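You operate a simulated robot arm through the tools that you are given. There is no shell and no other tool. Be economical: measure what you need, move in short steps, check, and stop when the job is done.

You run a simulated robot arm. Do the job below in one go: nothing can be reset, and whatever is moved stays where it is left.

## Task
Fetch the purple pad and set it on top of the black rubber anvil pad. Then put the red tin from the top of the slat-shelf bench on the crate side of the big table. Then shut the near flap of the floor carton. Keep to this order. Set down upright: tin.

Only the result counts: the job must be done as asked and must still hold three seconds after the hand-in. Knocking over, shifting, dropping, spilling or breaking anything else fails it.

## Robot
A 7-joint arm with a vacuum gripper on a trunk, on a base that drives. Base frame: it is fixed to the floor where the robot stands at the start and does not move with it; the origin is under the middle of the robot, x ahead of it, y to its left, z up. Units: m, rad, N and s.
With the tool pointing down near the work surface it reaches from about 0.1 to 0.64 m from the robot's upright axis, wherever it stands. Its first joint turns from -2.007 to 2.007 rad. Places, roughly: crate side of the big table [-3.6, 0.4, 0.8]; near flap of the floor carton [-4.2, -0.9, 0.2]; rubber anvil pad (11x16x4 cm) [-0.7, -1.5, 0.8]; tin [-1, -1.5, 0.75]. Payload 2.55 kg.
Tool frame: the origin (TCP) lies in the middle of the cups' lips, and z points out of the cups. The gripper has 1 cup of 0.044 m across, covering 0.044 by 0.044 m (tool x, y); the bellows give 0.02 m. With the vacuum on, a cup seals on a smooth face that it is pressed against (1 to 4 N); it does not hold porous or soft things. The pull reaches 55 N.
Orientation is that of the tool frame in the base frame, as a unit quaternion [w, x, y, z]. With the cups facing straight down, the tool's x points along the base's -x, its y along +y and its z along -z.

## Interface
- The arm moves only by the tool jog_arm. Its arguments are lists of equal length, an entry for each row: "valve": the vacuum: 1 switches it on, 0 off; "linear": the shift along the base's x, y, z in m, a list of three; "dr": the turn, a rotation vector about the base's x, y, z in rad, a list of three. In form: {"valve": [valve, ...], "linear": [[dx, dy, dz], ...], "dr": [[rx, ry, rz], ...]}. A call has 1 to 8 rows; each row is the pose to reach, as a shift and turn from the pose commanded when the call began. Rows are played at 5 a second. More than 0.05 m and 0.15 rad between two rows, or a gripper value outside its range, and nothing of the call is played. A pose out of reach is approached as far as the arm can. The call stops where the force on the tool passes 40 N (or 10 N more than at its start, if that is more) or the arm is blocked; 0.2 s more then pass. The pull builds up within a second once a cup has sealed. Time passes only in rows, and 0.2 s behind the last, so rows that repeat a pose give it time. It gives the time, the measured TCP pose, the force on the tool (base axes) and the pull of the vacuum at its end, in the units of the frame above (readings bear some noise), with the torque about the TCP (base axes, N m) and any sound that the robot's microphone picked up, and new pictures: "pictures" is both (left out), scene, wrist or none.
- Cameras (640 x 400 px; columns grow to the right, rows downward): "scene" is now at [0.0105, 0.1439, 1.684]; the picture's right is [-0.42, -0.91, 0.00], its down [-0.69, 0.32, -0.65] and it looks along [0.59, -0.27, -0.76] (base axes); focal length 250 px, centre (320, 200). "wrist" rides on the gripper at [0.081, 0.006, -0.173] in the tool frame; the picture's right is [-0.08, 1.00, 0.00], its down [-0.89, -0.07, -0.45] and it looks along [-0.44, -0.04, 0.90] (tool axes); focal length 256 px, centre (320, 200). There is no depth. A picture from a camera that has moved, and an enlarged one, comes with that camera's place and axes in the base frame and with its lens.
- raise_lower(by): slides the trunk up (or, below 0, down) by that many m; the arm and the scene camera ride with it, the base frame stays. It gives what a move gives, with no picture.
- roll_base(legs): drives the robot by 1 to 6 legs, each [ahead, left, turn to the left] in m, m and rad, along the robot's own axes; the way and the turn of a leg run together, so that a leg with both is an arc; at most 1.5 m and 3.142 rad a leg. The arm and the cameras ride along, it lands a little off, and it stops where it bumps. It gives what a move gives, and a new picture of the scene camera.
- head_to(pan, tilt): turns the head with the scene camera to pan (to the left, within 2.705 rad either way) and tilt (down, from -0.506 to 1.204), counted from straight ahead of the robot. It gives what a move gives, and a new picture of the scene camera.
- enlarge(camera, box): a new picture of the part [left, top, right, bottom] of that camera's present view, enlarged. The clock stands still meanwhile.
- sign_off(): hands the job in; it is judged then, once.

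Go step by step. Nothing tells you exact positions but the pictures and the camera data: compare them with the known pose of the tool, close in by small moves and look again before you grip or let go. The budget is 165 turns and 260 pictures, counting those below and the enlarged ones. Unless the task says otherwise, let go and move clear before handing in, and close with one line.

The tools are called after "Emit:" as a command line: name --argument value ..., lists and objects as JSON in quotes. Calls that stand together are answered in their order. jog_arm: Moves the arm, as the interface text tells. Its arguments: {"type":"object","properties":{"valve":{"type":"array","items":{"type":"number"}},"linear":{"type":"array","items":{"type":"array","items":{"type":"number"}}},"dr":{"type":"array","items":{"type":"array","items":{"type":"number"}}},"pictures":{"type":"string","enum":["both","scene","wrist","none"]}},"required":["valve","linear","dr"]} The other tools are called the same way: raise_lower (by) slides the trunk up or down; roll_base (legs) drives the base; head_to (pan, tilt) turns the head that bears the scene camera; enlarge (camera, box) takes an enlarged picture of a part of a camera's view; sign_off () hands the job in.

At the start:

```text
time_s: 0.0
position: [0.4267, 0.0768, 1.1028]
tcp_rot: [0.0, 0.0, 1.0, 0.0]
wrist_force: [-0.3, 0.3, 0.0]
moment: [-0.06, -0.02, 0.01]
pull: 0.0
trunk travel left (down, up): [-0.784, 0.206]
robot x, y, heading: [-0.0044, -0.0006, -0.002]
head pan, tilt: [-0.435, 0.869]
```

scene: 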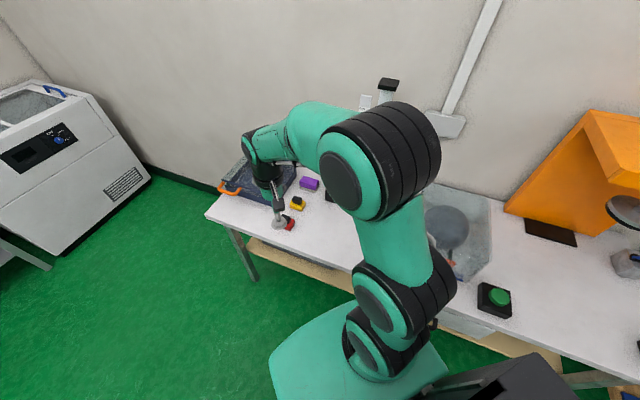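
wrist: 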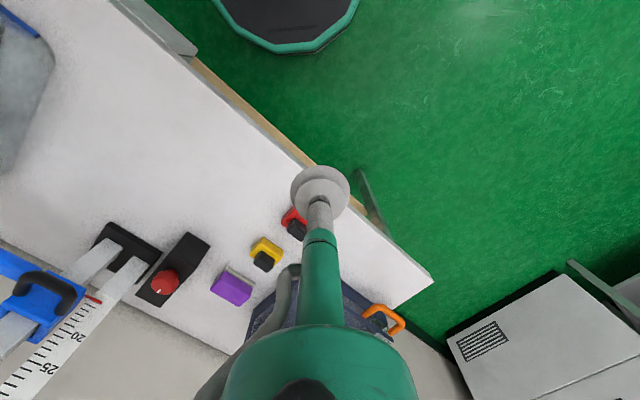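

I see the purple pad on the bench ahead, at about (0.79, -0.165), which is beyond reach, and the bench runs diagonally. I'll look around with the head before driving.

Emit:
head_to --pan -1.5 --tilt 0.6

Emit:
head_to --pan -2.5 --tilt 0.5

Emit:
head_to --pan 2.6 --tilt 0.4

Emit:
enlarge --camera "wrist" --box '[160, 180, 360, 320]'

```text
time_s: 1.3
position: [0.4267, 0.0782, 1.1038]
tcp_rot: [0.0, 0.0, 1.0, 0.0]
wrist_force: [-0.1, -0.6, -0.1]
moment: [-0.01, -0.01, -0.01]
pull: 0.0
trunk travel left (down, up): [-0.784, 0.206]
robot x, y, heading: [0.0035, 0.0028, 0.001]
head pan, tilt: [-1.499, 0.6]
camera scene: at [-0.0531, 0.0882, 1.7063], right [-1.0, -0.07, 0.0], down [-0.04, 0.56, -0.82], along [0.06, -0.82, -0.57], focal length 250 px, centre (320, 200)
```

scene: 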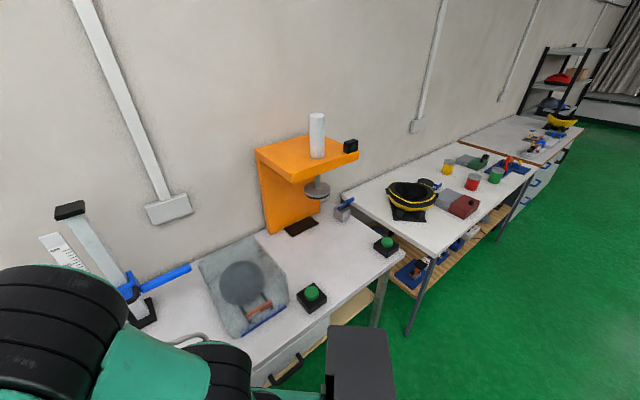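

```text
time_s: 2.6
position: [0.4265, 0.0776, 1.1031]
tcp_rot: [0.001, 0.0, 1.0, 0.0]
wrist_force: [0.2, 0.1, 0.2]
moment: [0.01, 0.01, 0.02]
pull: 0.0
trunk travel left (down, up): [-0.784, 0.206]
robot x, y, heading: [0.0004, -0.0011, -0.005]
head pan, tilt: [-2.499, 0.499]
camera scene: at [-0.1324, 0.1218, 1.7154], right [-0.6, 0.8, 0.0], down [0.38, 0.29, -0.88], along [-0.7, -0.53, -0.48], focal length 250 px, centre (320, 200)
```

scene: 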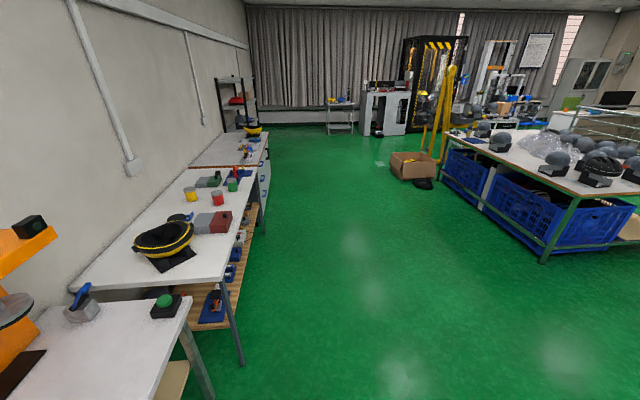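

```text
time_s: 6.6
position: [0.4266, 0.0786, 1.1036]
tcp_rot: [0.0, 0.0, 1.0, 0.0]
wrist_force: [-0.8, 0.1, -0.7]
moment: [0.0, -0.01, 0.01]
pull: 0.0
trunk travel left (down, up): [-0.784, 0.206]
robot x, y, heading: [-0.0004, -0.0001, -0.0]
head pan, tilt: [2.601, 0.4]
camera scene: at [-0.1389, 0.2241, 1.7246], right [0.52, 0.86, 0.0], down [0.33, -0.2, -0.92], along [-0.79, 0.47, -0.39], focal length 250 px, centre (320, 200)
```

scene: 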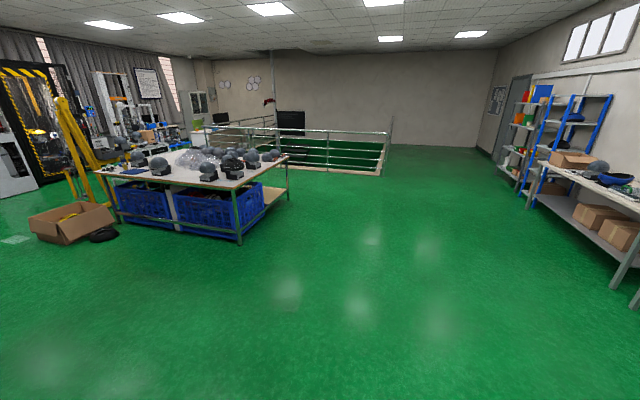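

```text
2.86 times, centred on (260, 250) of wrist
camera zoom: at [0.3462, 0.0831, 1.2761], right [0.08, 1.0, 0.0], down [0.89, -0.07, 0.45], along [0.44, -0.04, -0.9], focal length 731 px, centre (491, 57)
```

zoom: 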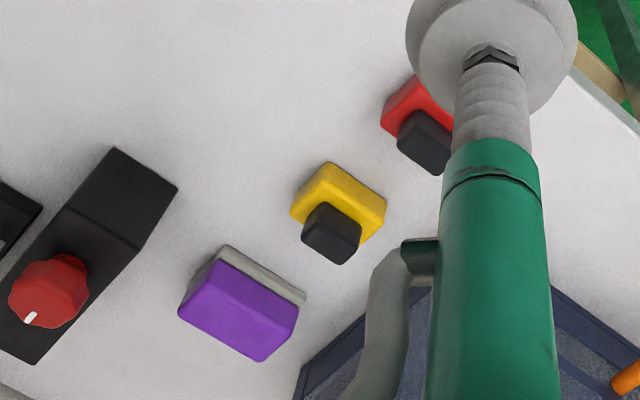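

The tins are on the second bench. I'll zoom in there to find the anvil pad.

Emit:
head_to --pan -1.9 --tilt 0.5

Emit:
enlarge --camera "scene" --box '[180, 100, 440, 260]'

```text
time_s: 10.2
position: [0.4268, 0.077, 1.1026]
tcp_rot: [-0.001, -0.001, 1.0, 0.0]
wrist_force: [0.4, 0.3, -0.1]
moment: [0.0, -0.01, -0.03]
pull: 0.1
trunk travel left (down, up): [-0.784, 0.206]
robot x, y, heading: [-0.0025, 0.0006, -0.003]
head pan, tilt: [-1.901, 0.499]
camera scene: at [-0.089, 0.0903, 1.7154], right [-0.95, 0.32, 0.0], down [0.15, 0.45, -0.88], along [-0.28, -0.83, -0.48], focal length 250 px, centre (320, 200)
```

scene: 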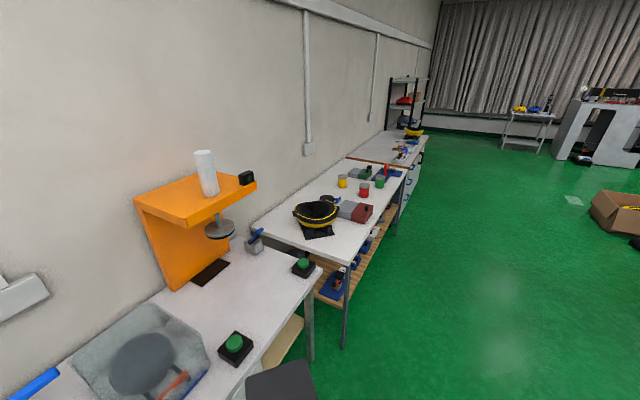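

```text
2.46 times, centred on (310, 180) of scene
camera zoom: at [-0.089, 0.0903, 1.7154], right [-0.95, 0.32, 0.0], down [0.15, 0.45, -0.88], along [-0.28, -0.83, -0.48], focal length 616 px, centre (345, 249)
```

zoom: 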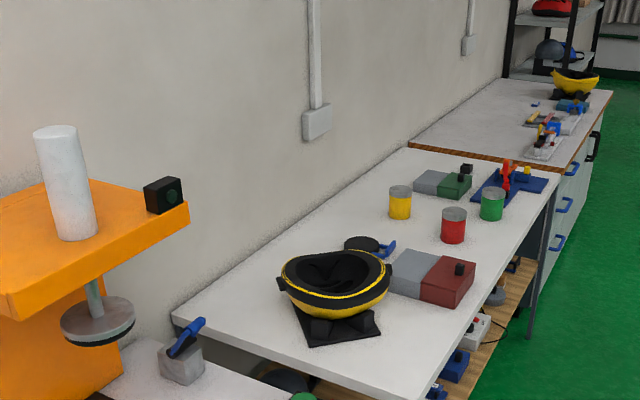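

The purple pad lies about 0.65 m perpendicular from my line along the bench. I'll slide along the bench edge and slightly closer.

Emit:
roll_base --legs '[[0.361, 0.272, 0.0]]'

Emit:
head_to --pan -0.75 --tilt 1.1

```text
time_s: 12.9
position: [0.7829, 0.3528, 1.1036]
tcp_rot: [0.001, -0.002, 1.0, 0.0]
wrist_force: [0.7, -0.6, -0.3]
moment: [0.01, 0.01, -0.01]
pull: 0.1
trunk travel left (down, up): [-0.784, 0.206]
robot x, y, heading: [0.3543, 0.2719, 0.004]
head pan, tilt: [-1.901, 0.499]
camera scene: at [0.2675, 0.363, 1.7154], right [-0.95, 0.32, 0.0], down [0.15, 0.45, -0.88], along [-0.28, -0.83, -0.48], focal length 250 px, centre (320, 200)
```

scene: 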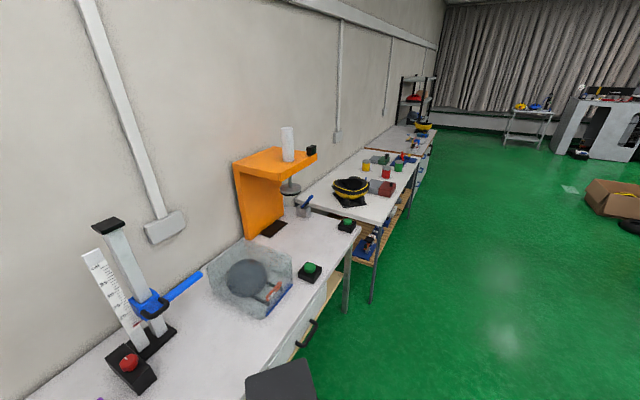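

```text
time_s: 14.3
position: [0.7831, 0.353, 1.1019]
tcp_rot: [-0.001, -0.003, 1.0, -0.001]
wrist_force: [1.3, -0.1, 0.6]
moment: [0.02, 0.0, 0.01]
pull: 0.0
trunk travel left (down, up): [-0.784, 0.206]
robot x, y, heading: [0.3559, 0.2761, 0.001]
head pan, tilt: [-0.75, 1.1]
camera scene: at [0.3424, 0.4059, 1.6677], right [-0.68, -0.73, 0.0], down [-0.65, 0.6, -0.45], along [0.33, -0.31, -0.89], focal length 250 px, centre (320, 200)
```

scene: 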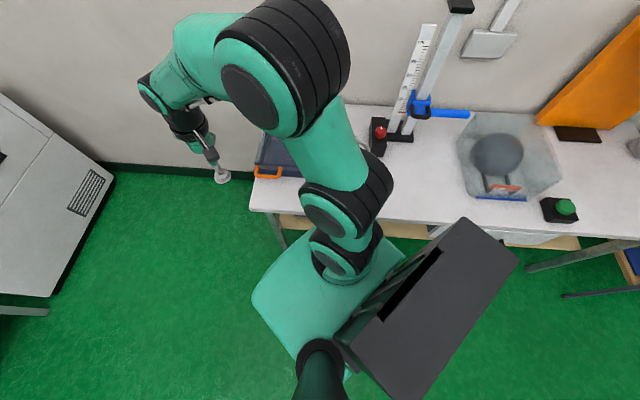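

Next I'll swing the arm toward the pad at height and look with the wrist camera.

Emit:
jog_arm --valve '[0, 0, 0, 0, 0, 0, 0, 0]' --linear '[[0, -0.05, 0], [0, -0.1, 0], [0, -0.15, 0], [0, -0.2, 0], [0, -0.25, 0], [0, -0.3, 0], [0, -0.35, 0], [0, -0.4, 0]]' --dr '[[0, 0, 0], [0, 0, 0], [0, 0, 0], [0, 0, 0], [0, 0, 0], [0, 0, 0], [0, 0, 0], [0, 0, 0]]'

```text
time_s: 16.1
position: [0.7713, -0.0186, 1.075]
tcp_rot: [0.003, -0.003, 1.0, -0.003]
wrist_force: [0.2, -0.2, 0.6]
moment: [0.0, 0.01, -0.02]
pull: 0.3
out of reach, approached as far as the arm can: row 5, 6, 7, 8
trunk travel left (down, up): [-0.784, 0.206]
robot x, y, heading: [0.3572, 0.2726, 0.004]
head pan, tilt: [-0.75, 1.1]
camera scene: at [0.3428, 0.4041, 1.6679], right [-0.68, -0.73, 0.0], down [-0.65, 0.61, -0.45], along [0.33, -0.31, -0.89], focal length 250 px, centre (320, 200)
camera wrist: at [0.689, -0.0126, 1.2464], right [0.07, 1.0, 0.0], down [0.89, -0.06, 0.45], along [0.45, -0.04, -0.89], focal length 256 px, centre (320, 200)
```

scene: 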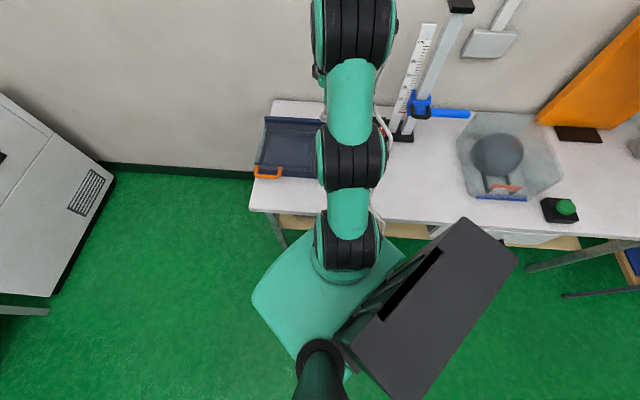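
wrist: 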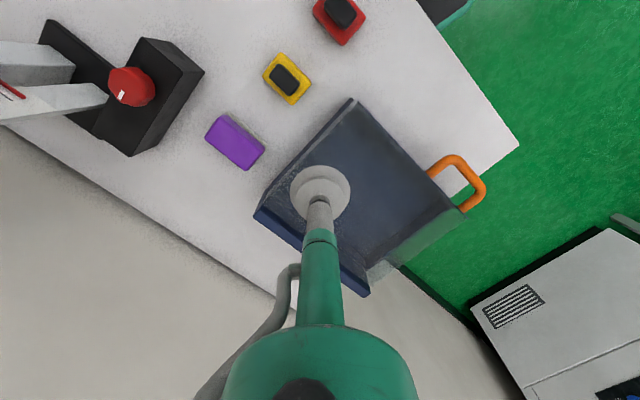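

The pad is at about (0.784, -0.163). The reach is short at this height, so I'll go lower and shift toward it.

Emit:
jog_arm --valve '[0, 0, 0, 0, 0]' --linear '[[0, 0, -0.05], [0, 0, -0.1], [0, -0.04, -0.13], [0, -0.08, -0.13], [0, -0.12, -0.13]]' --dr '[[0, 0, 0], [0, 0, 0], [0, 0, 0], [0, 0, 0], [0, 0, 0]]'

```text
time_s: 17.3
position: [0.7685, -0.1423, 0.9446]
tcp_rot: [0.0, -0.003, 1.0, 0.001]
wrist_force: [-0.9, -0.5, -0.3]
moment: [-0.01, 0.02, -0.02]
pull: 0.0
trunk travel left (down, up): [-0.784, 0.206]
robot x, y, heading: [0.3545, 0.2737, 0.006]
head pan, tilt: [-0.75, 1.1]
camera scene: at [0.3427, 0.4036, 1.6679], right [-0.68, -0.73, 0.0], down [-0.65, 0.61, -0.45], along [0.33, -0.31, -0.89], focal length 250 px, centre (320, 200)
camera wrist: at [0.6888, -0.1383, 1.1171], right [0.07, 1.0, 0.0], down [0.89, -0.07, 0.45], along [0.44, -0.03, -0.9], focal length 256 px, centre (320, 200)
```

scene: 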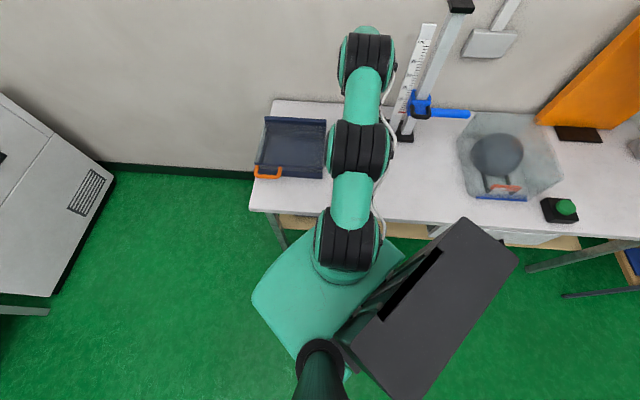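
wrist: 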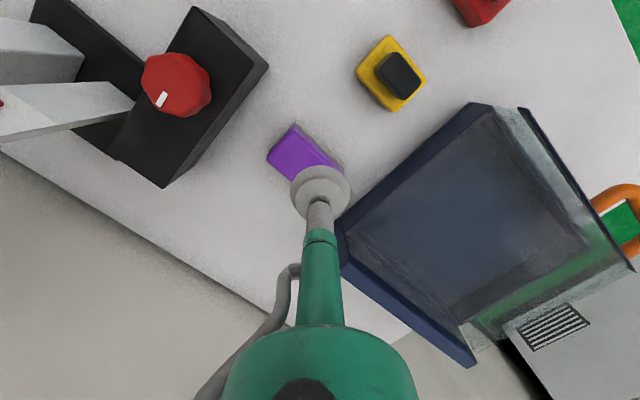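

The pad centre is about (0.782, -0.160). I'll centre over it, descend and look.

Emit:
jog_arm --valve '[0, 0, 0]' --linear '[[0.013, -0.018, 0], [0.013, -0.018, -0.04], [0.013, -0.018, -0.07]]' --dr '[[0, 0, 0], [0, 0, 0], [0, 0, 0]]' --pictures "wrist"

Emit:
enlarge --camera "wrist" --box '[240, 100, 400, 240]'

```text
time_s: 18.1
position: [0.7812, -0.1604, 0.8754]
tcp_rot: [0.0, -0.002, 1.0, 0.0]
wrist_force: [-0.1, 0.0, 0.2]
moment: [0.03, 0.0, 0.02]
pull: 0.0
trunk travel left (down, up): [-0.784, 0.206]
robot x, y, heading: [0.3556, 0.2766, 0.007]
head pan, tilt: [-0.75, 1.1]
camera wrist: at [0.7, -0.1555, 1.0482], right [0.07, 1.0, 0.0], down [0.89, -0.07, 0.45], along [0.44, -0.03, -0.9], focal length 256 px, centre (320, 200)
```

wrist: 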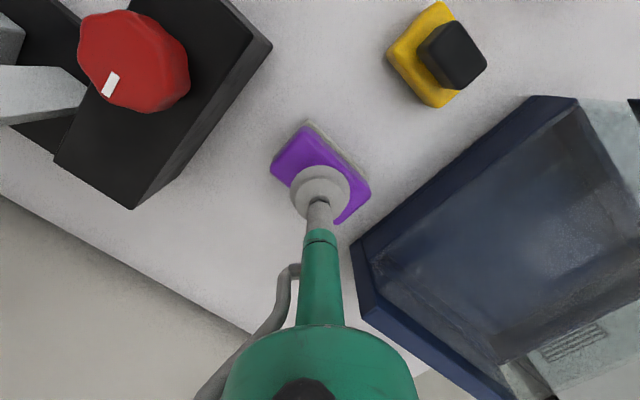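

```text
2.86 times, centred on (320, 170) of wrist
camera zoom: at [0.7, -0.1555, 1.0482], right [0.07, 1.0, 0.0], down [0.89, -0.07, 0.45], along [0.44, -0.03, -0.9], focal length 731 px, centre (320, 286)
```

zoom: 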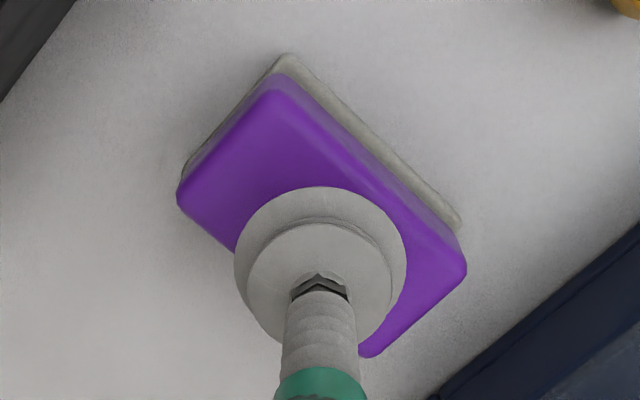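

The cup is centred over the pad. I'll descend with the vacuum on in small steps.

Emit:
jog_arm --valve '[1, 1, 1, 1, 1]' --linear '[[0, 0, -0.01], [0, 0, -0.02], [0, 0, -0.027], [0, 0, -0.032], [0, 0, -0.036]]' --dr '[[0, 0, 0], [0, 0, 0], [0, 0, 0], [0, 0, 0], [0, 0, 0]]' --pictures "wrist"

```text
time_s: 19.3
position: [0.7807, -0.1597, 0.8445]
tcp_rot: [0.003, -0.002, 1.0, -0.004]
wrist_force: [-4.8, 3.4, 32.2]
moment: [0.41, 0.13, 0.0]
pull: 54.8
trunk travel left (down, up): [-0.784, 0.206]
robot x, y, heading: [0.356, 0.2708, 0.006]
head pan, tilt: [-0.75, 1.1]
camera wrist: at [0.6991, -0.1539, 1.0166], right [0.07, 1.0, -0.01], down [0.89, -0.06, 0.45], along [0.45, -0.04, -0.89], focal length 256 px, centre (320, 200)
```

wrist: 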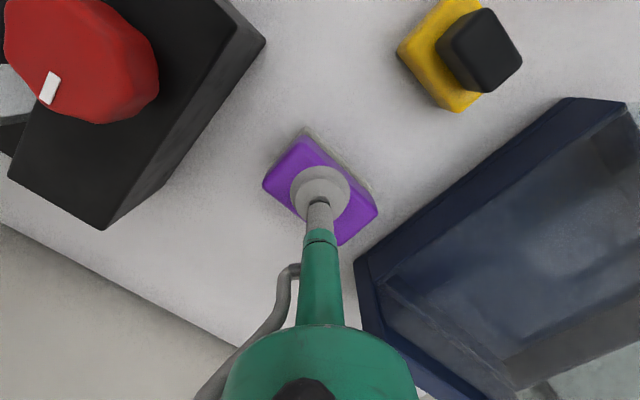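

The cup has sealed with full pull. I'll lift now.

Emit:
jog_arm --valve '[1, 1, 1, 1, 1, 1]' --linear '[[0, 0, 0.005], [0, 0, 0.02], [0, 0, 0.05], [0, 0, 0.09], [0, 0, 0.12], [0, 0, 0.12]]' --dr '[[0, 0, 0], [0, 0, 0], [0, 0, 0], [0, 0, 0], [0, 0, 0], [0, 0, 0]]'

```text
time_s: 20.7
position: [0.7767, -0.1546, 0.9557]
tcp_rot: [0.001, -0.003, 1.0, 0.0]
wrist_force: [-0.3, -0.4, -0.9]
moment: [-0.03, 0.01, -0.01]
pull: 54.8
out of reach, approached as far as the arm can: row 5, 6
trunk travel left (down, up): [-0.784, 0.206]
robot x, y, heading: [0.3555, 0.2702, 0.008]
head pan, tilt: [-0.75, 1.1]
camera scene: at [0.3423, 0.4059, 1.6677], right [-0.68, -0.73, 0.0], down [-0.65, 0.6, -0.45], along [0.33, -0.31, -0.89], focal length 250 px, centre (320, 200)
camera wrist: at [0.6966, -0.1507, 1.1284], right [0.07, 1.0, 0.0], down [0.89, -0.07, 0.45], along [0.44, -0.03, -0.9], focal length 256 px, centre (320, 200)
```

scene: 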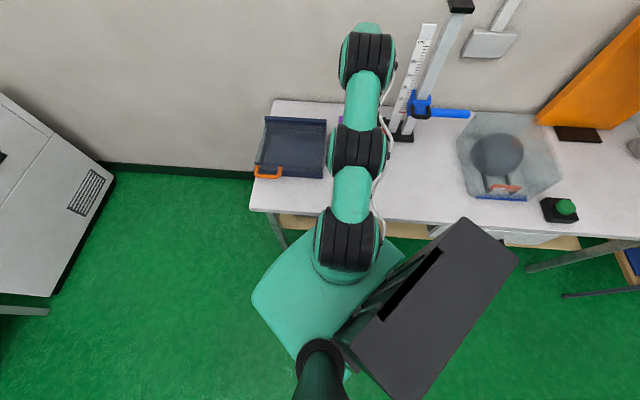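
wrist: 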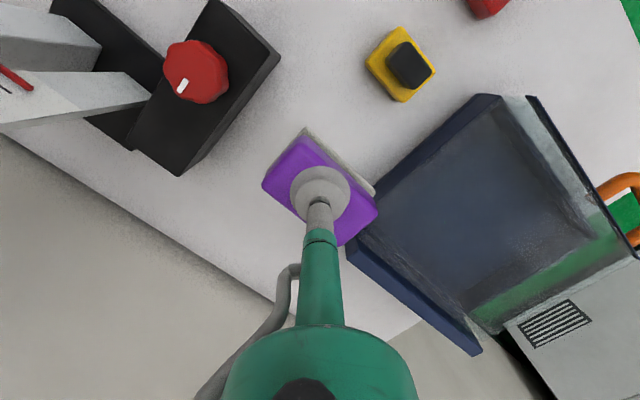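

The pad is held. I'll retract the arm to ahead of the robot, raised.

Emit:
jog_arm --valve '[1, 1, 1, 1, 1, 1, 1, 1]' --linear '[[-0.03, 0.035, 0], [-0.05, 0.08, 0], [-0.05, 0.12, 0.03], [-0.05, 0.165, 0.05], [-0.05, 0.21, 0.07], [-0.05, 0.255, 0.09], [-0.05, 0.3, 0.11], [-0.05, 0.345, 0.13]]' --dr '[[0, 0, 0], [0, 0, 0], [0, 0, 0], [0, 0, 0], [0, 0, 0], [0, 0, 0], [0, 0, 0], [0, 0, 0]]' --pictures "none"

Emit:
roll_base --legs '[[-0.225, 0.25, 0], [0, 0, -1.2], [0, 0, -1.21]]'

Emit:
head_to --pan 0.3 --tilt 0.6

```text
time_s: 22.5
position: [0.725, 0.1917, 1.0828]
tcp_rot: [0.0, -0.003, 1.0, -0.001]
wrist_force: [-0.6, -0.2, 0.0]
moment: [-0.07, 0.0, -0.01]
pull: 55.3
trunk travel left (down, up): [-0.784, 0.206]
robot x, y, heading: [0.3544, 0.2724, 0.003]
head pan, tilt: [-0.75, 1.1]
```

```text
time_s: 30.6
position: [-0.1944, 0.3319, 1.0835]
tcp_rot: [0.0, 0.928, 0.373, 0.0]
wrist_force: [-0.7, 0.3, -1.4]
moment: [0.02, 0.01, -0.02]
pull: 54.7
trunk travel left (down, up): [-0.784, 0.206]
robot x, y, heading: [0.1337, 0.5249, -2.379]
head pan, tilt: [-0.75, 1.1]
camera scene: at [0.2336, 0.4383, 1.6677], right [-0.01, 1.0, 0.0], down [0.89, 0.01, -0.45], along [-0.45, -0.01, -0.89], focal length 250 px, centre (320, 200)
```

scene: 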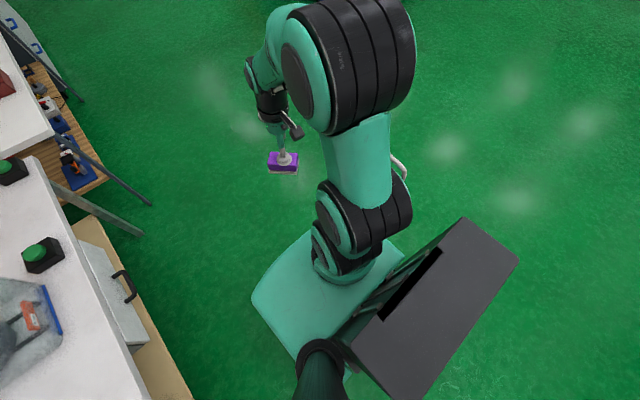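

```text
time_s: 31.9
position: [-0.1964, 0.3325, 1.0839]
tcp_rot: [0.0, 0.928, 0.373, 0.001]
wrist_force: [0.1, 0.1, -0.9]
moment: [0.05, 0.04, -0.01]
pull: 54.3
trunk travel left (down, up): [-0.784, 0.206]
robot x, y, heading: [0.1304, 0.5265, -2.379]
head pan, tilt: [0.3, 0.6]
camera scene: at [0.2537, 0.3619, 1.7063], right [-0.87, 0.49, 0.0], down [0.28, 0.49, -0.82], along [-0.4, -0.72, -0.57], focal length 250 px, centre (320, 200)
```

scene: 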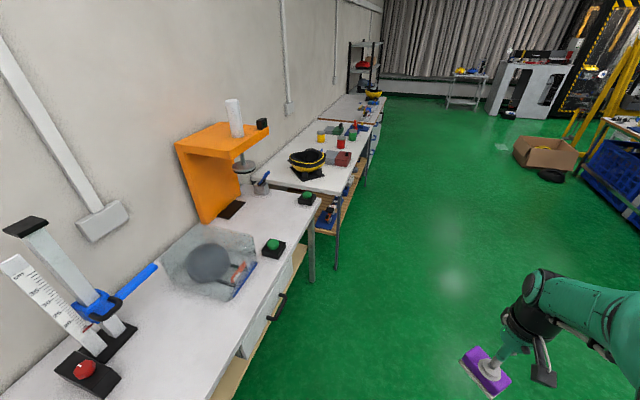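

I'll drive forward along the bench, then look left at the second bench.

Emit:
roll_base --legs '[[1.5, 0, 0]]'

Emit:
head_to --pan 1.2 --tilt 0.7

```text
time_s: 39.2
position: [-1.2458, -0.7051, 1.084]
tcp_rot: [0.0, 0.924, 0.382, -0.001]
wrist_force: [-0.4, 0.2, -0.6]
moment: [0.0, 0.03, -0.04]
pull: 55.8
trunk travel left (down, up): [-0.784, 0.206]
robot x, y, heading: [-0.9245, -0.5035, -2.361]
head pan, tilt: [0.3, 0.6]
camera scene: at [-0.7979, -0.6652, 1.7063], right [-0.88, 0.47, 0.0], down [0.26, 0.5, -0.83], along [-0.39, -0.73, -0.56], focal length 250 px, centre (320, 200)
```

scene: 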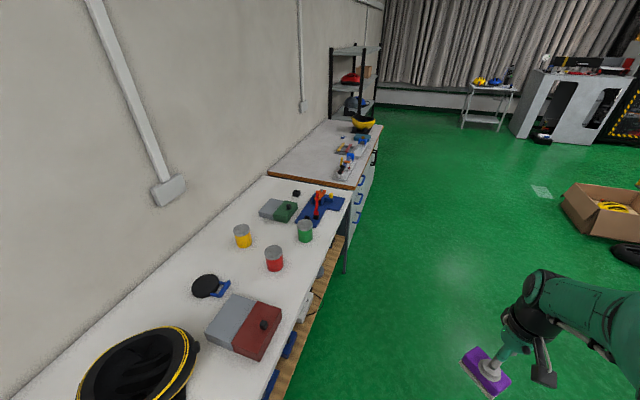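

```text
time_s: 40.4
position: [-1.2454, -0.7054, 1.0837]
tcp_rot: [0.0, 0.924, 0.382, 0.0]
wrist_force: [-0.2, -1.2, -0.3]
moment: [0.0, 0.02, -0.01]
pull: 55.1
trunk travel left (down, up): [-0.784, 0.206]
robot x, y, heading: [-0.922, -0.5041, -2.355]
head pan, tilt: [1.201, 0.7]
camera scene: at [-0.7222, -0.6647, 1.6977], right [-0.92, -0.4, 0.0], down [-0.26, 0.59, -0.76], along [0.31, -0.7, -0.64], focal length 250 px, centre (320, 200)
```

scene: 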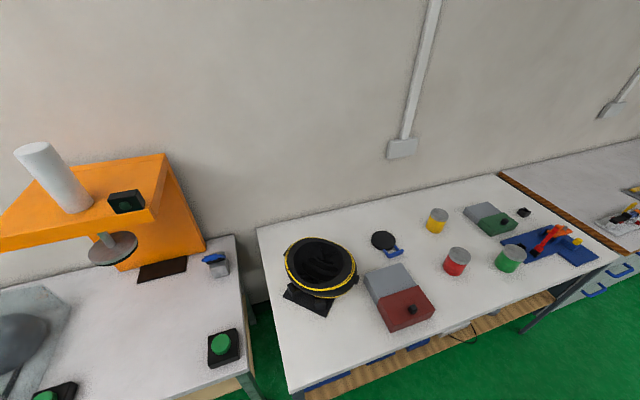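

I'll take a close look at the candidate near (-0.69, -1.54).

Emit:
enlarge --camera "scene" --box '[270, 190, 480, 330]'

Emit:
enlarge --camera "scene" --box '[90, 220, 290, 350]'

```text
2.86 times, centred on (375, 260) of scene
camera zoom: at [-0.7222, -0.6647, 1.6977], right [-0.92, -0.4, 0.0], down [-0.26, 0.59, -0.76], along [0.31, -0.7, -0.64], focal length 715 px, centre (163, 29)
```

zoom: 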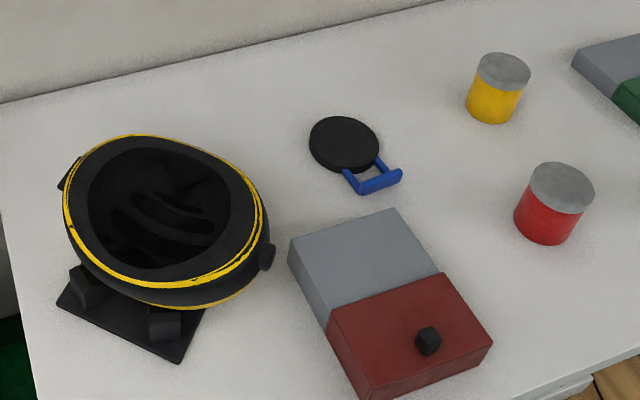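

```text
3.08 times, centred on (190, 285) of scene
camera zoom: at [-0.7222, -0.6647, 1.6977], right [-0.92, -0.4, 0.0], down [-0.26, 0.59, -0.76], along [0.31, -0.7, -0.64], focal length 770 px, centre (720, -62)
```

zoom: 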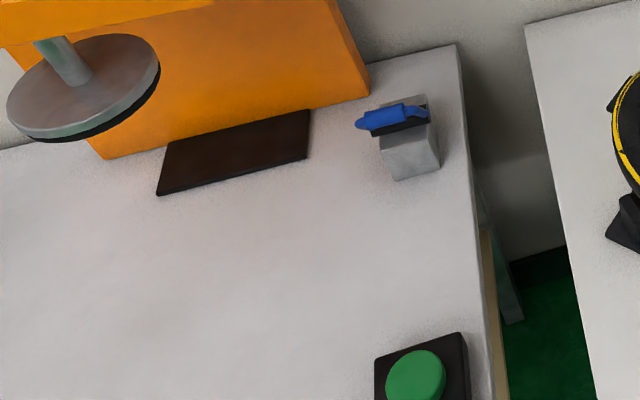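

The round black rubber pad with the blue handle fits the given footprint (11x16 cm including the handle) and sits at about (-0.69, -1.52). I'll position beside it, closing in on the bench carefully.

Emit:
roll_base --legs '[[0.5, 0, -0.05], [0, 0.2, 0]]'

Emit:
head_to --pan 1.5 --tilt 1.1

```text
time_s: 44.5
position: [-1.4788, -1.1768, 1.0833]
tcp_rot: [0.0, 0.933, 0.36, 0.0]
wrist_force: [0.0, 0.5, -1.2]
moment: [0.01, 0.04, 0.03]
pull: 55.3
trunk travel left (down, up): [-0.784, 0.206]
robot x, y, heading: [-1.1528, -0.9888, -2.405]
head pan, tilt: [1.201, 0.7]
camera scene: at [-0.9542, -1.162, 1.6975], right [-0.93, -0.36, 0.0], down [-0.23, 0.6, -0.76], along [0.27, -0.71, -0.64], focal length 250 px, centre (320, 200)
```

scene: 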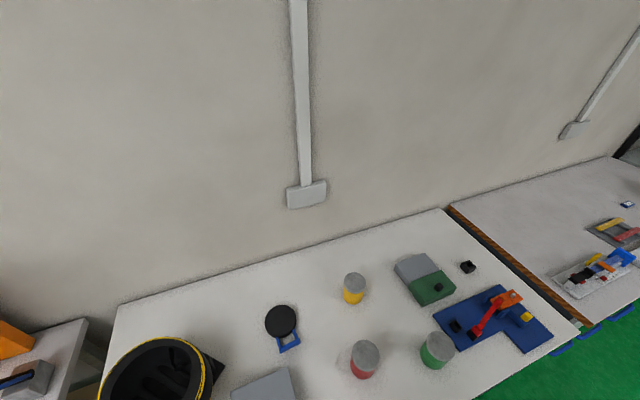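

```text
time_s: 45.4
position: [-1.4815, -1.177, 1.0839]
tcp_rot: [-0.001, 0.933, 0.359, -0.001]
wrist_force: [-0.4, 0.2, -1.3]
moment: [-0.02, 0.01, 0.02]
pull: 54.1
trunk travel left (down, up): [-0.784, 0.206]
robot x, y, heading: [-1.1496, -0.9915, -2.406]
head pan, tilt: [1.499, 1.1]
camera scene: at [-0.9465, -1.1316, 1.6678], right [-0.79, -0.62, 0.0], down [-0.55, 0.7, -0.45], along [0.28, -0.36, -0.89], focal length 250 px, centre (320, 200)
```

scene: 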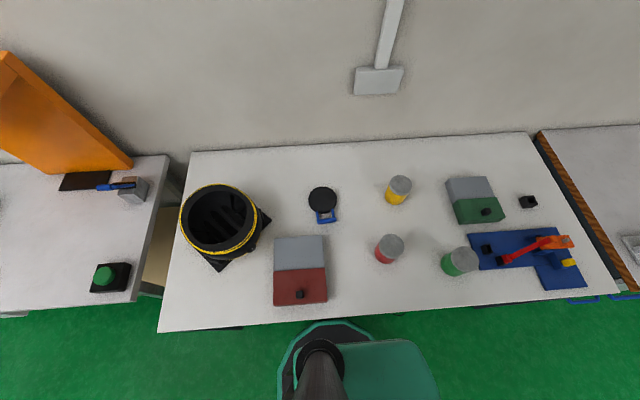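

The view is good and the rubber pad top is at about (-0.683, -1.483, 0.81). I'll move in another 7 cm.

Emit:
roll_base --legs '[[0, 0.07, 0]]'

```text
time_s: 46.4
position: [-1.4318, -1.231, 1.0841]
tcp_rot: [0.0, 0.933, 0.361, 0.0]
wrist_force: [0.0, 0.0, -0.5]
moment: [0.03, 0.06, 0.02]
pull: 54.5
trunk travel left (down, up): [-0.784, 0.206]
robot x, y, heading: [-1.1054, -1.0444, -2.402]
head pan, tilt: [1.499, 1.1]
camera scene: at [-0.8979, -1.1847, 1.6674], right [-0.79, -0.62, 0.0], down [-0.55, 0.7, -0.45], along [0.28, -0.36, -0.89], focal length 250 px, centre (320, 200)
```

scene: 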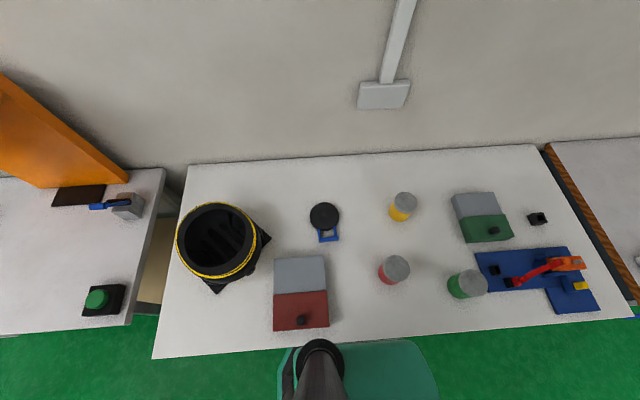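

It arrived without a bump. I'll swing the arm over the bench towards the rubber pad.

Emit:
jog_arm --valve '[1, 1, 1, 1, 1, 1, 1, 1]' --linear '[[0.0455, -0.015, 0], [0.091, -0.03, 0], [0.1365, -0.045, 0], [0.182, -0.06, 0], [0.2275, -0.075, 0], [0.273, -0.09, 0], [0.3185, -0.105, 0], [0.364, -0.12, 0]]' --dr '[[0, 0, 0], [0, 0, 0], [0, 0, 0], [0, 0, 0], [0, 0, 0], [0, 0, 0], [0, 0, 0], [0, 0, 0]]' --pictures "none"

Emit:
jog_arm --valve '[1, 1, 1, 1, 1, 1]' --linear '[[0.0455, -0.015, 0], [0.091, -0.03, -0.01], [0.1365, -0.045, -0.02], [0.182, -0.06, -0.03], [0.2275, -0.075, -0.04], [0.273, -0.09, -0.05]]' --dr '[[0, 0, 0], [0, 0, 0], [0, 0, 0], [0, 0, 0], [0, 0, 0], [0, 0, 0]]'

```text
time_s: 48.2
position: [-1.066, -1.3493, 1.0843]
tcp_rot: [0.0, 0.933, 0.36, -0.001]
wrist_force: [0.9, 0.9, -0.6]
moment: [0.03, 0.06, 0.0]
pull: 54.6
trunk travel left (down, up): [-0.784, 0.206]
robot x, y, heading: [-1.1019, -1.0412, -2.402]
head pan, tilt: [1.499, 1.1]
```

```text
time_s: 49.6
position: [-0.7945, -1.4401, 1.0319]
tcp_rot: [-0.002, 0.933, 0.36, -0.001]
wrist_force: [0.5, -1.0, -1.8]
moment: [0.02, 0.06, -0.03]
pull: 54.2
trunk travel left (down, up): [-0.784, 0.206]
robot x, y, heading: [-1.0986, -1.0438, -2.406]
head pan, tilt: [1.499, 1.1]
camera scene: at [-0.8964, -1.1851, 1.6672], right [-0.79, -0.62, 0.0], down [-0.55, 0.7, -0.45], along [0.28, -0.36, -0.89], focal length 250 px, centre (320, 200)
camera wrist: at [-0.7303, -1.3916, 1.2043], right [0.61, -0.79, 0.0], down [-0.71, -0.55, 0.45], along [-0.35, -0.27, -0.9], focal length 256 px, centre (320, 200)
```

scene: 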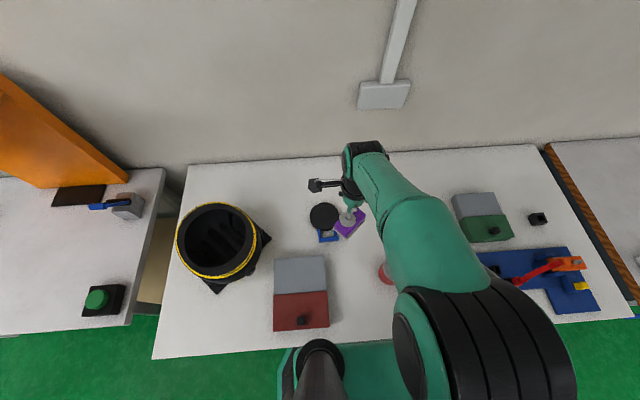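
wrist: 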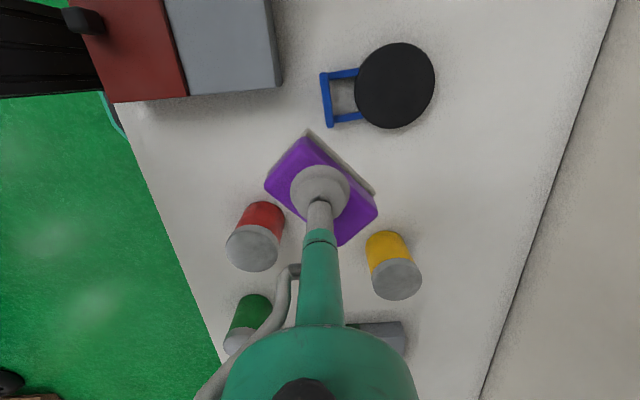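

The disc centre is confirmed at about (-0.679, -1.484). I'll move over it and lower part way.

Emit:
jog_arm --valve '[1, 1, 1, 1, 1]' --linear '[[0.038, -0.015, -0.015], [0.077, -0.03, -0.03], [0.115, -0.044, -0.05], [0.115, -0.044, -0.09], [0.115, -0.044, -0.12]]' --dr '[[0, 0, 0], [0, 0, 0], [0, 0, 0], [0, 0, 0], [0, 0, 0]]'

Emit:
enlarge --camera "scene" --box '[260, 160, 420, 260]'

```text
time_s: 50.8
position: [-0.7047, -1.4613, 0.9095]
tcp_rot: [0.001, 0.933, 0.36, 0.0]
wrist_force: [-0.3, 0.6, -0.9]
moment: [0.02, -0.01, 0.01]
pull: 54.6
out of reach, approached as far as the arm can: row 1, 2, 3, 4, 5
trunk travel left (down, up): [-0.784, 0.206]
robot x, y, heading: [-1.1054, -1.045, -2.403]
head pan, tilt: [1.499, 1.1]
camera scene: at [-0.8989, -1.1833, 1.6677], right [-0.79, -0.62, 0.0], down [-0.55, 0.7, -0.45], along [0.28, -0.36, -0.89], focal length 250 px, centre (320, 200)
camera wrist: at [-0.6413, -1.4129, 1.083], right [0.61, -0.79, 0.0], down [-0.71, -0.55, 0.45], along [-0.35, -0.27, -0.9], focal length 256 px, centre (320, 200)
```

scene: 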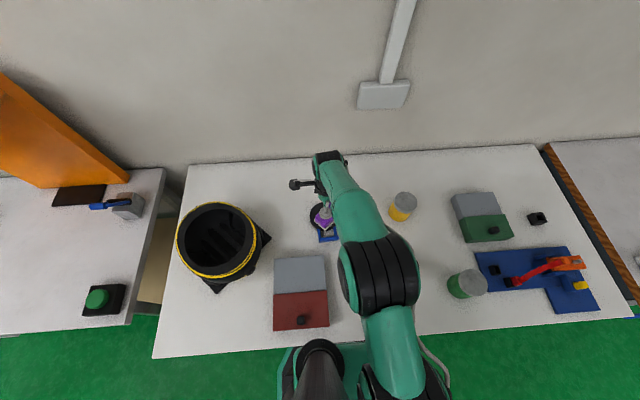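
wrist: 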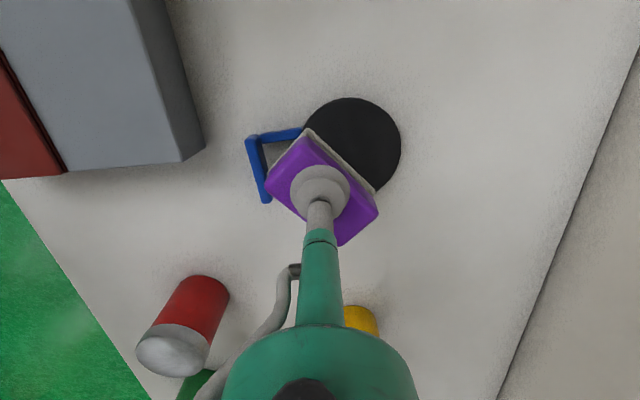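

```text
4.00 times, centred on (340, 210) of scene
camera zoom: at [-0.8989, -1.1833, 1.6677], right [-0.79, -0.62, 0.0], down [-0.55, 0.7, -0.45], along [0.28, -0.36, -0.89], focal length 1001 px, centre (240, 160)
```

zoom: 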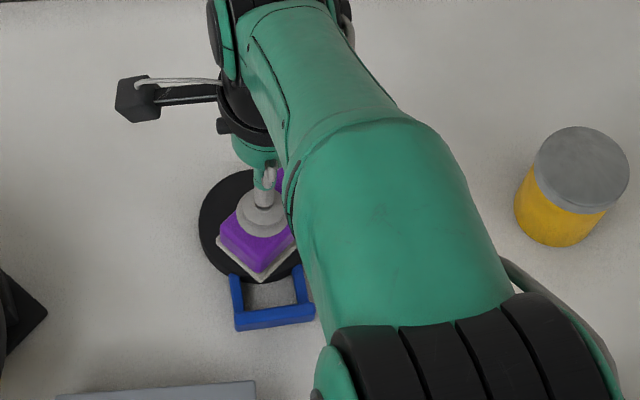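

It's still short by about 2.7 cm in x and 2.2 cm in y. I'll descend a little while shifting, then check.

Emit:
jog_arm --valve '[1, 1, 1]' --linear '[[0, 0, -0.02], [0.013, -0.011, -0.03], [0.027, -0.022, -0.03]]' --dr '[[0, 0, 0], [0, 0, 0], [0, 0, 0]]' --pictures "wrist"

Emit:
enlarge --camera "scene" --box '[280, 170, 380, 250]'

```text
time_s: 51.6
position: [-0.7013, -1.4679, 0.8797]
tcp_rot: [0.0, 0.933, 0.361, -0.001]
wrist_force: [0.1, -0.8, -1.6]
moment: [0.0, 0.01, -0.01]
pull: 54.6
out of reach, approached as far as the arm can: row 2, 3
trunk travel left (down, up): [-0.784, 0.206]
robot x, y, heading: [-1.1032, -1.0446, -2.404]
head pan, tilt: [1.499, 1.1]
camera wrist: at [-0.6362, -1.4193, 1.053], right [0.61, -0.79, 0.0], down [-0.71, -0.55, 0.45], along [-0.35, -0.27, -0.9], focal length 256 px, centre (320, 200)
```

wrist: 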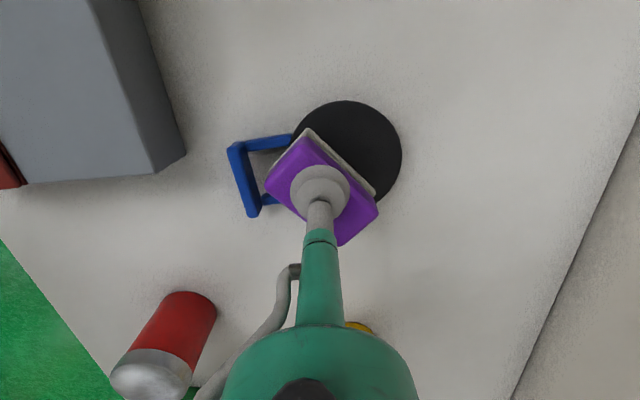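

```text
5.00 times, centred on (330, 210) of scene
camera zoom: at [-0.899, -1.1835, 1.6677], right [-0.79, -0.62, 0.0], down [-0.55, 0.7, -0.45], along [0.28, -0.36, -0.89], focal length 1252 px, centre (270, 150)
```

zoom: 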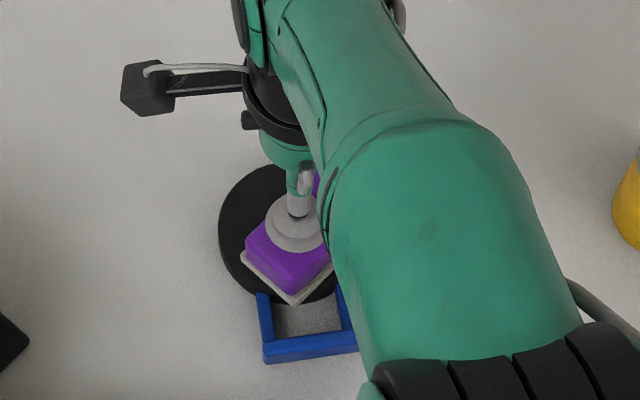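

The arm's reach is limited in this wrist orientation. I'll nudge the base by the missing offset (left 2.7 cm).

Emit:
roll_base --legs '[[-0.008, 0.027, 0]]'

Emit:
jog_arm --valve '[1]' --linear '[[0, 0, -0.008]]' --dr '[[0, 0, 0]]' --pictures "wrist"

```text
time_s: 52.5
position: [-0.6768, -1.4814, 0.8805]
tcp_rot: [0.0, 0.933, 0.36, 0.0]
wrist_force: [-0.2, 0.0, -0.4]
moment: [0.0, 0.04, -0.01]
pull: 54.7
trunk travel left (down, up): [-0.784, 0.206]
robot x, y, heading: [-1.0796, -1.0531, -2.406]
head pan, tilt: [1.499, 1.1]
camera scene: at [-0.8747, -1.1979, 1.6675], right [-0.79, -0.62, 0.0], down [-0.55, 0.7, -0.45], along [0.28, -0.36, -0.89], focal length 250 px, centre (320, 200)
```

scene: 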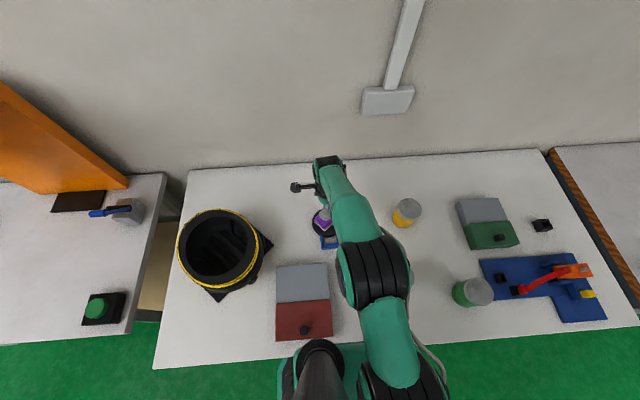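

```text
time_s: 52.9
position: [-0.6762, -1.4807, 0.8717]
tcp_rot: [0.0, 0.933, 0.361, 0.0]
wrist_force: [-0.1, 0.0, -1.6]
moment: [-0.01, 0.0, 0.01]
pull: 54.7
trunk travel left (down, up): [-0.784, 0.206]
robot x, y, heading: [-1.0831, -1.0575, -2.407]
head pan, tilt: [1.499, 1.1]
camera wrist: at [-0.6125, -1.4326, 1.0452], right [0.61, -0.79, 0.0], down [-0.71, -0.55, 0.45], along [-0.35, -0.27, -0.9], focal length 256 px, centre (320, 200)
```

wrist: 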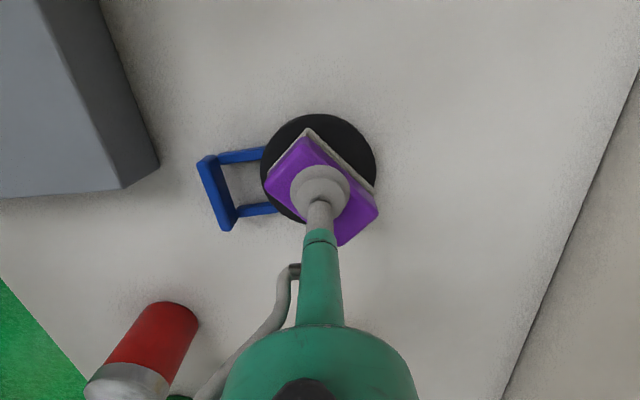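

The pad is well centred over the disc. I'll lower gently until contact.

Emit:
jog_arm --valve '[1, 1, 1, 1, 1]' --linear '[[-0.002, -0.002, -0.005], [-0.002, -0.002, -0.01], [-0.002, -0.002, -0.014], [-0.002, -0.002, -0.018], [-0.002, -0.002, -0.018]]' --dr '[[0, 0, 0], [0, 0, 0], [0, 0, 0], [0, 0, 0], [0, 0, 0]]' --pictures "wrist"

```text
time_s: 53.8
position: [-0.6772, -1.4835, 0.8659]
tcp_rot: [0.004, 0.933, 0.361, 0.002]
wrist_force: [-8.7, 12.8, 19.2]
moment: [-0.27, 0.38, -0.39]
pull: 55.1
trunk travel left (down, up): [-0.784, 0.206]
robot x, y, heading: [-1.0806, -1.0559, -2.406]
head pan, tilt: [1.499, 1.1]
stopped in row 4: the force on the tool passed its limit (the readings are from after the stop); the commanded pose is now the measured one
camera wrist: at [-0.6144, -1.4336, 1.0391], right [0.61, -0.79, 0.01], down [-0.71, -0.55, 0.44], along [-0.35, -0.28, -0.9], focal length 256 px, centre (320, 200)
```

wrist: 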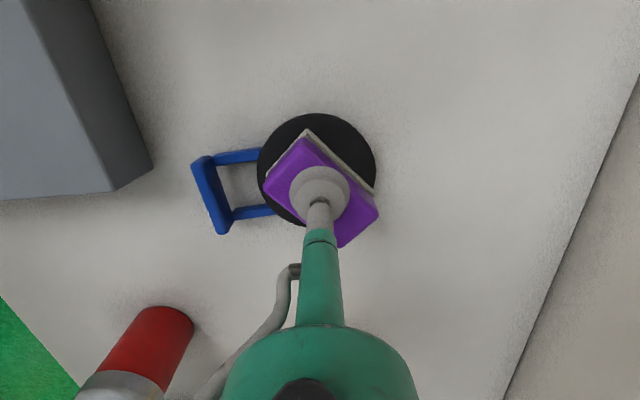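

Contact is made and the pad is centred. I'll relieve the load, switch the vacuum off, wait, and lift.

Emit:
jog_arm --valve '[1, 0, 0, 0, 0, 0, 0, 0]' --linear '[[0, 0, 0.002], [0, 0, 0.003], [0, 0, 0.003], [0, 0, 0.003], [0, 0, 0.006], [0, 0, 0.015], [0, 0, 0.03], [0, 0, 0.06]]' --dr '[[0, 0, 0], [0, 0, 0], [0, 0, 0], [0, 0, 0], [0, 0, 0], [0, 0, 0], [0, 0, 0], [0, 0, 0]]'

```text
time_s: 55.6
position: [-0.683, -1.4789, 0.9186]
tcp_rot: [0.005, 0.933, 0.361, 0.003]
wrist_force: [0.3, -0.3, -0.9]
moment: [-0.06, -0.01, 0.01]
pull: 0.0
out of reach, approached as far as the arm can: row 8
trunk travel left (down, up): [-0.784, 0.206]
robot x, y, heading: [-1.0784, -1.0568, -2.405]
head pan, tilt: [1.499, 1.1]
camera scene: at [-0.8766, -1.1961, 1.6678], right [-0.79, -0.62, 0.0], down [-0.55, 0.7, -0.45], along [0.28, -0.36, -0.89], focal length 250 px, centre (320, 200)
camera wrist: at [-0.6206, -1.4282, 1.0921], right [0.61, -0.79, 0.01], down [-0.71, -0.55, 0.44], along [-0.34, -0.28, -0.9], focal length 256 px, centre (320, 200)
```

scene: 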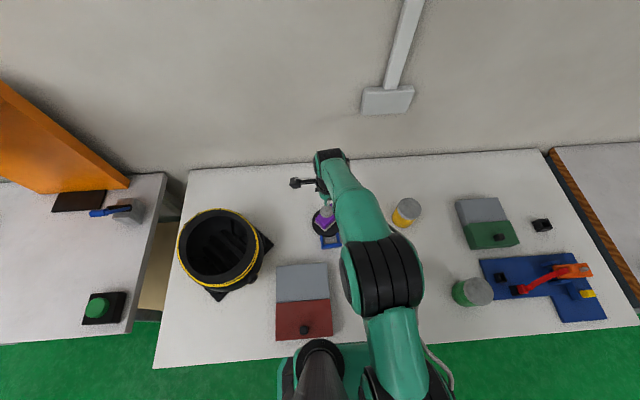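
wrist: 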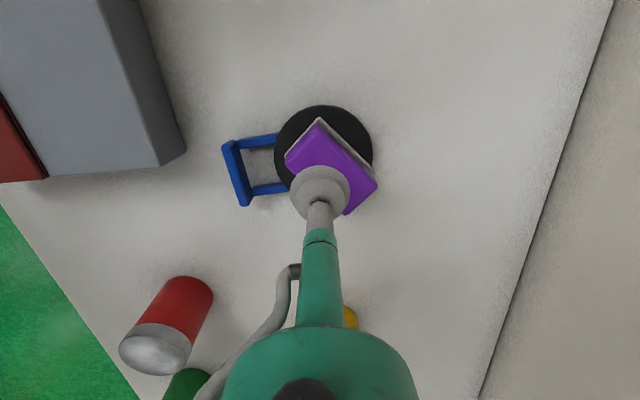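

The pad is released onto the rubber anvil pad. I'll back the arm off and up, then look at the pad and the tin.

Emit:
jog_arm --valve '[0, 0, 0, 0, 0, 0, 0]' --linear '[[-0.025, 0.025, 0.02], [-0.05, 0.05, 0.05], [-0.07, 0.07, 0.09], [-0.09, 0.09, 0.13], [-0.12, 0.11, 0.16], [-0.16, 0.11, 0.16], [-0.2, 0.11, 0.16]]' --dr '[[0, 0, 0], [0, 0, 0], [0, 0, 0], [0, 0, 0], [0, 0, 0], [0, 0, 0], [0, 0, 0]]'

Emit:
enlarge --camera "scene" --box '[280, 170, 400, 260]'

```text
time_s: 57.2
position: [-0.8845, -1.3671, 1.0795]
tcp_rot: [0.005, 0.932, 0.361, 0.003]
wrist_force: [-0.6, -0.3, -0.9]
moment: [-0.05, -0.02, -0.03]
pull: 0.0
trunk travel left (down, up): [-0.784, 0.206]
robot x, y, heading: [-1.079, -1.0565, -2.404]
head pan, tilt: [1.499, 1.1]
camera scene: at [-0.8778, -1.196, 1.668], right [-0.79, -0.62, 0.0], down [-0.55, 0.7, -0.46], along [0.28, -0.36, -0.89], focal length 250 px, centre (320, 200)
camera wrist: at [-0.8223, -1.3189, 1.2526], right [0.61, -0.79, 0.01], down [-0.71, -0.55, 0.44], along [-0.34, -0.28, -0.9], focal length 256 px, centre (320, 200)
```

scene: 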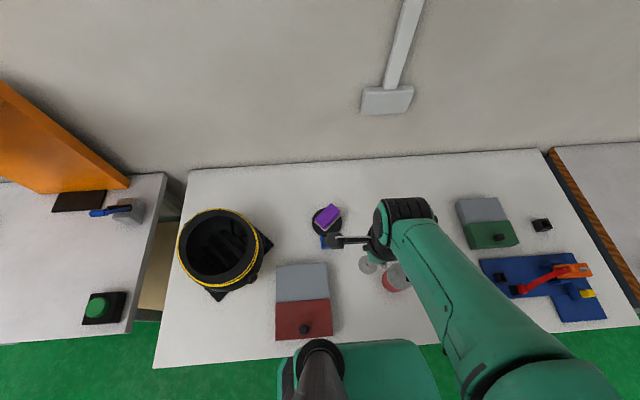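
wrist: 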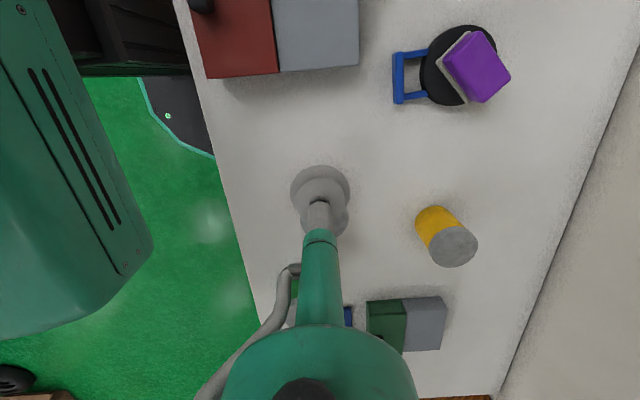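

```text
4.44 times, centred on (340, 215) of scene
camera zoom: at [-0.8778, -1.196, 1.668], right [-0.79, -0.62, 0.0], down [-0.55, 0.7, -0.46], along [0.28, -0.36, -0.89], focal length 1112 px, centre (231, 133)
```

zoom: 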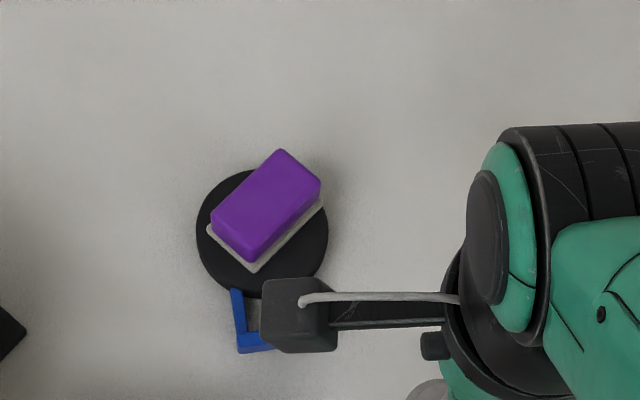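

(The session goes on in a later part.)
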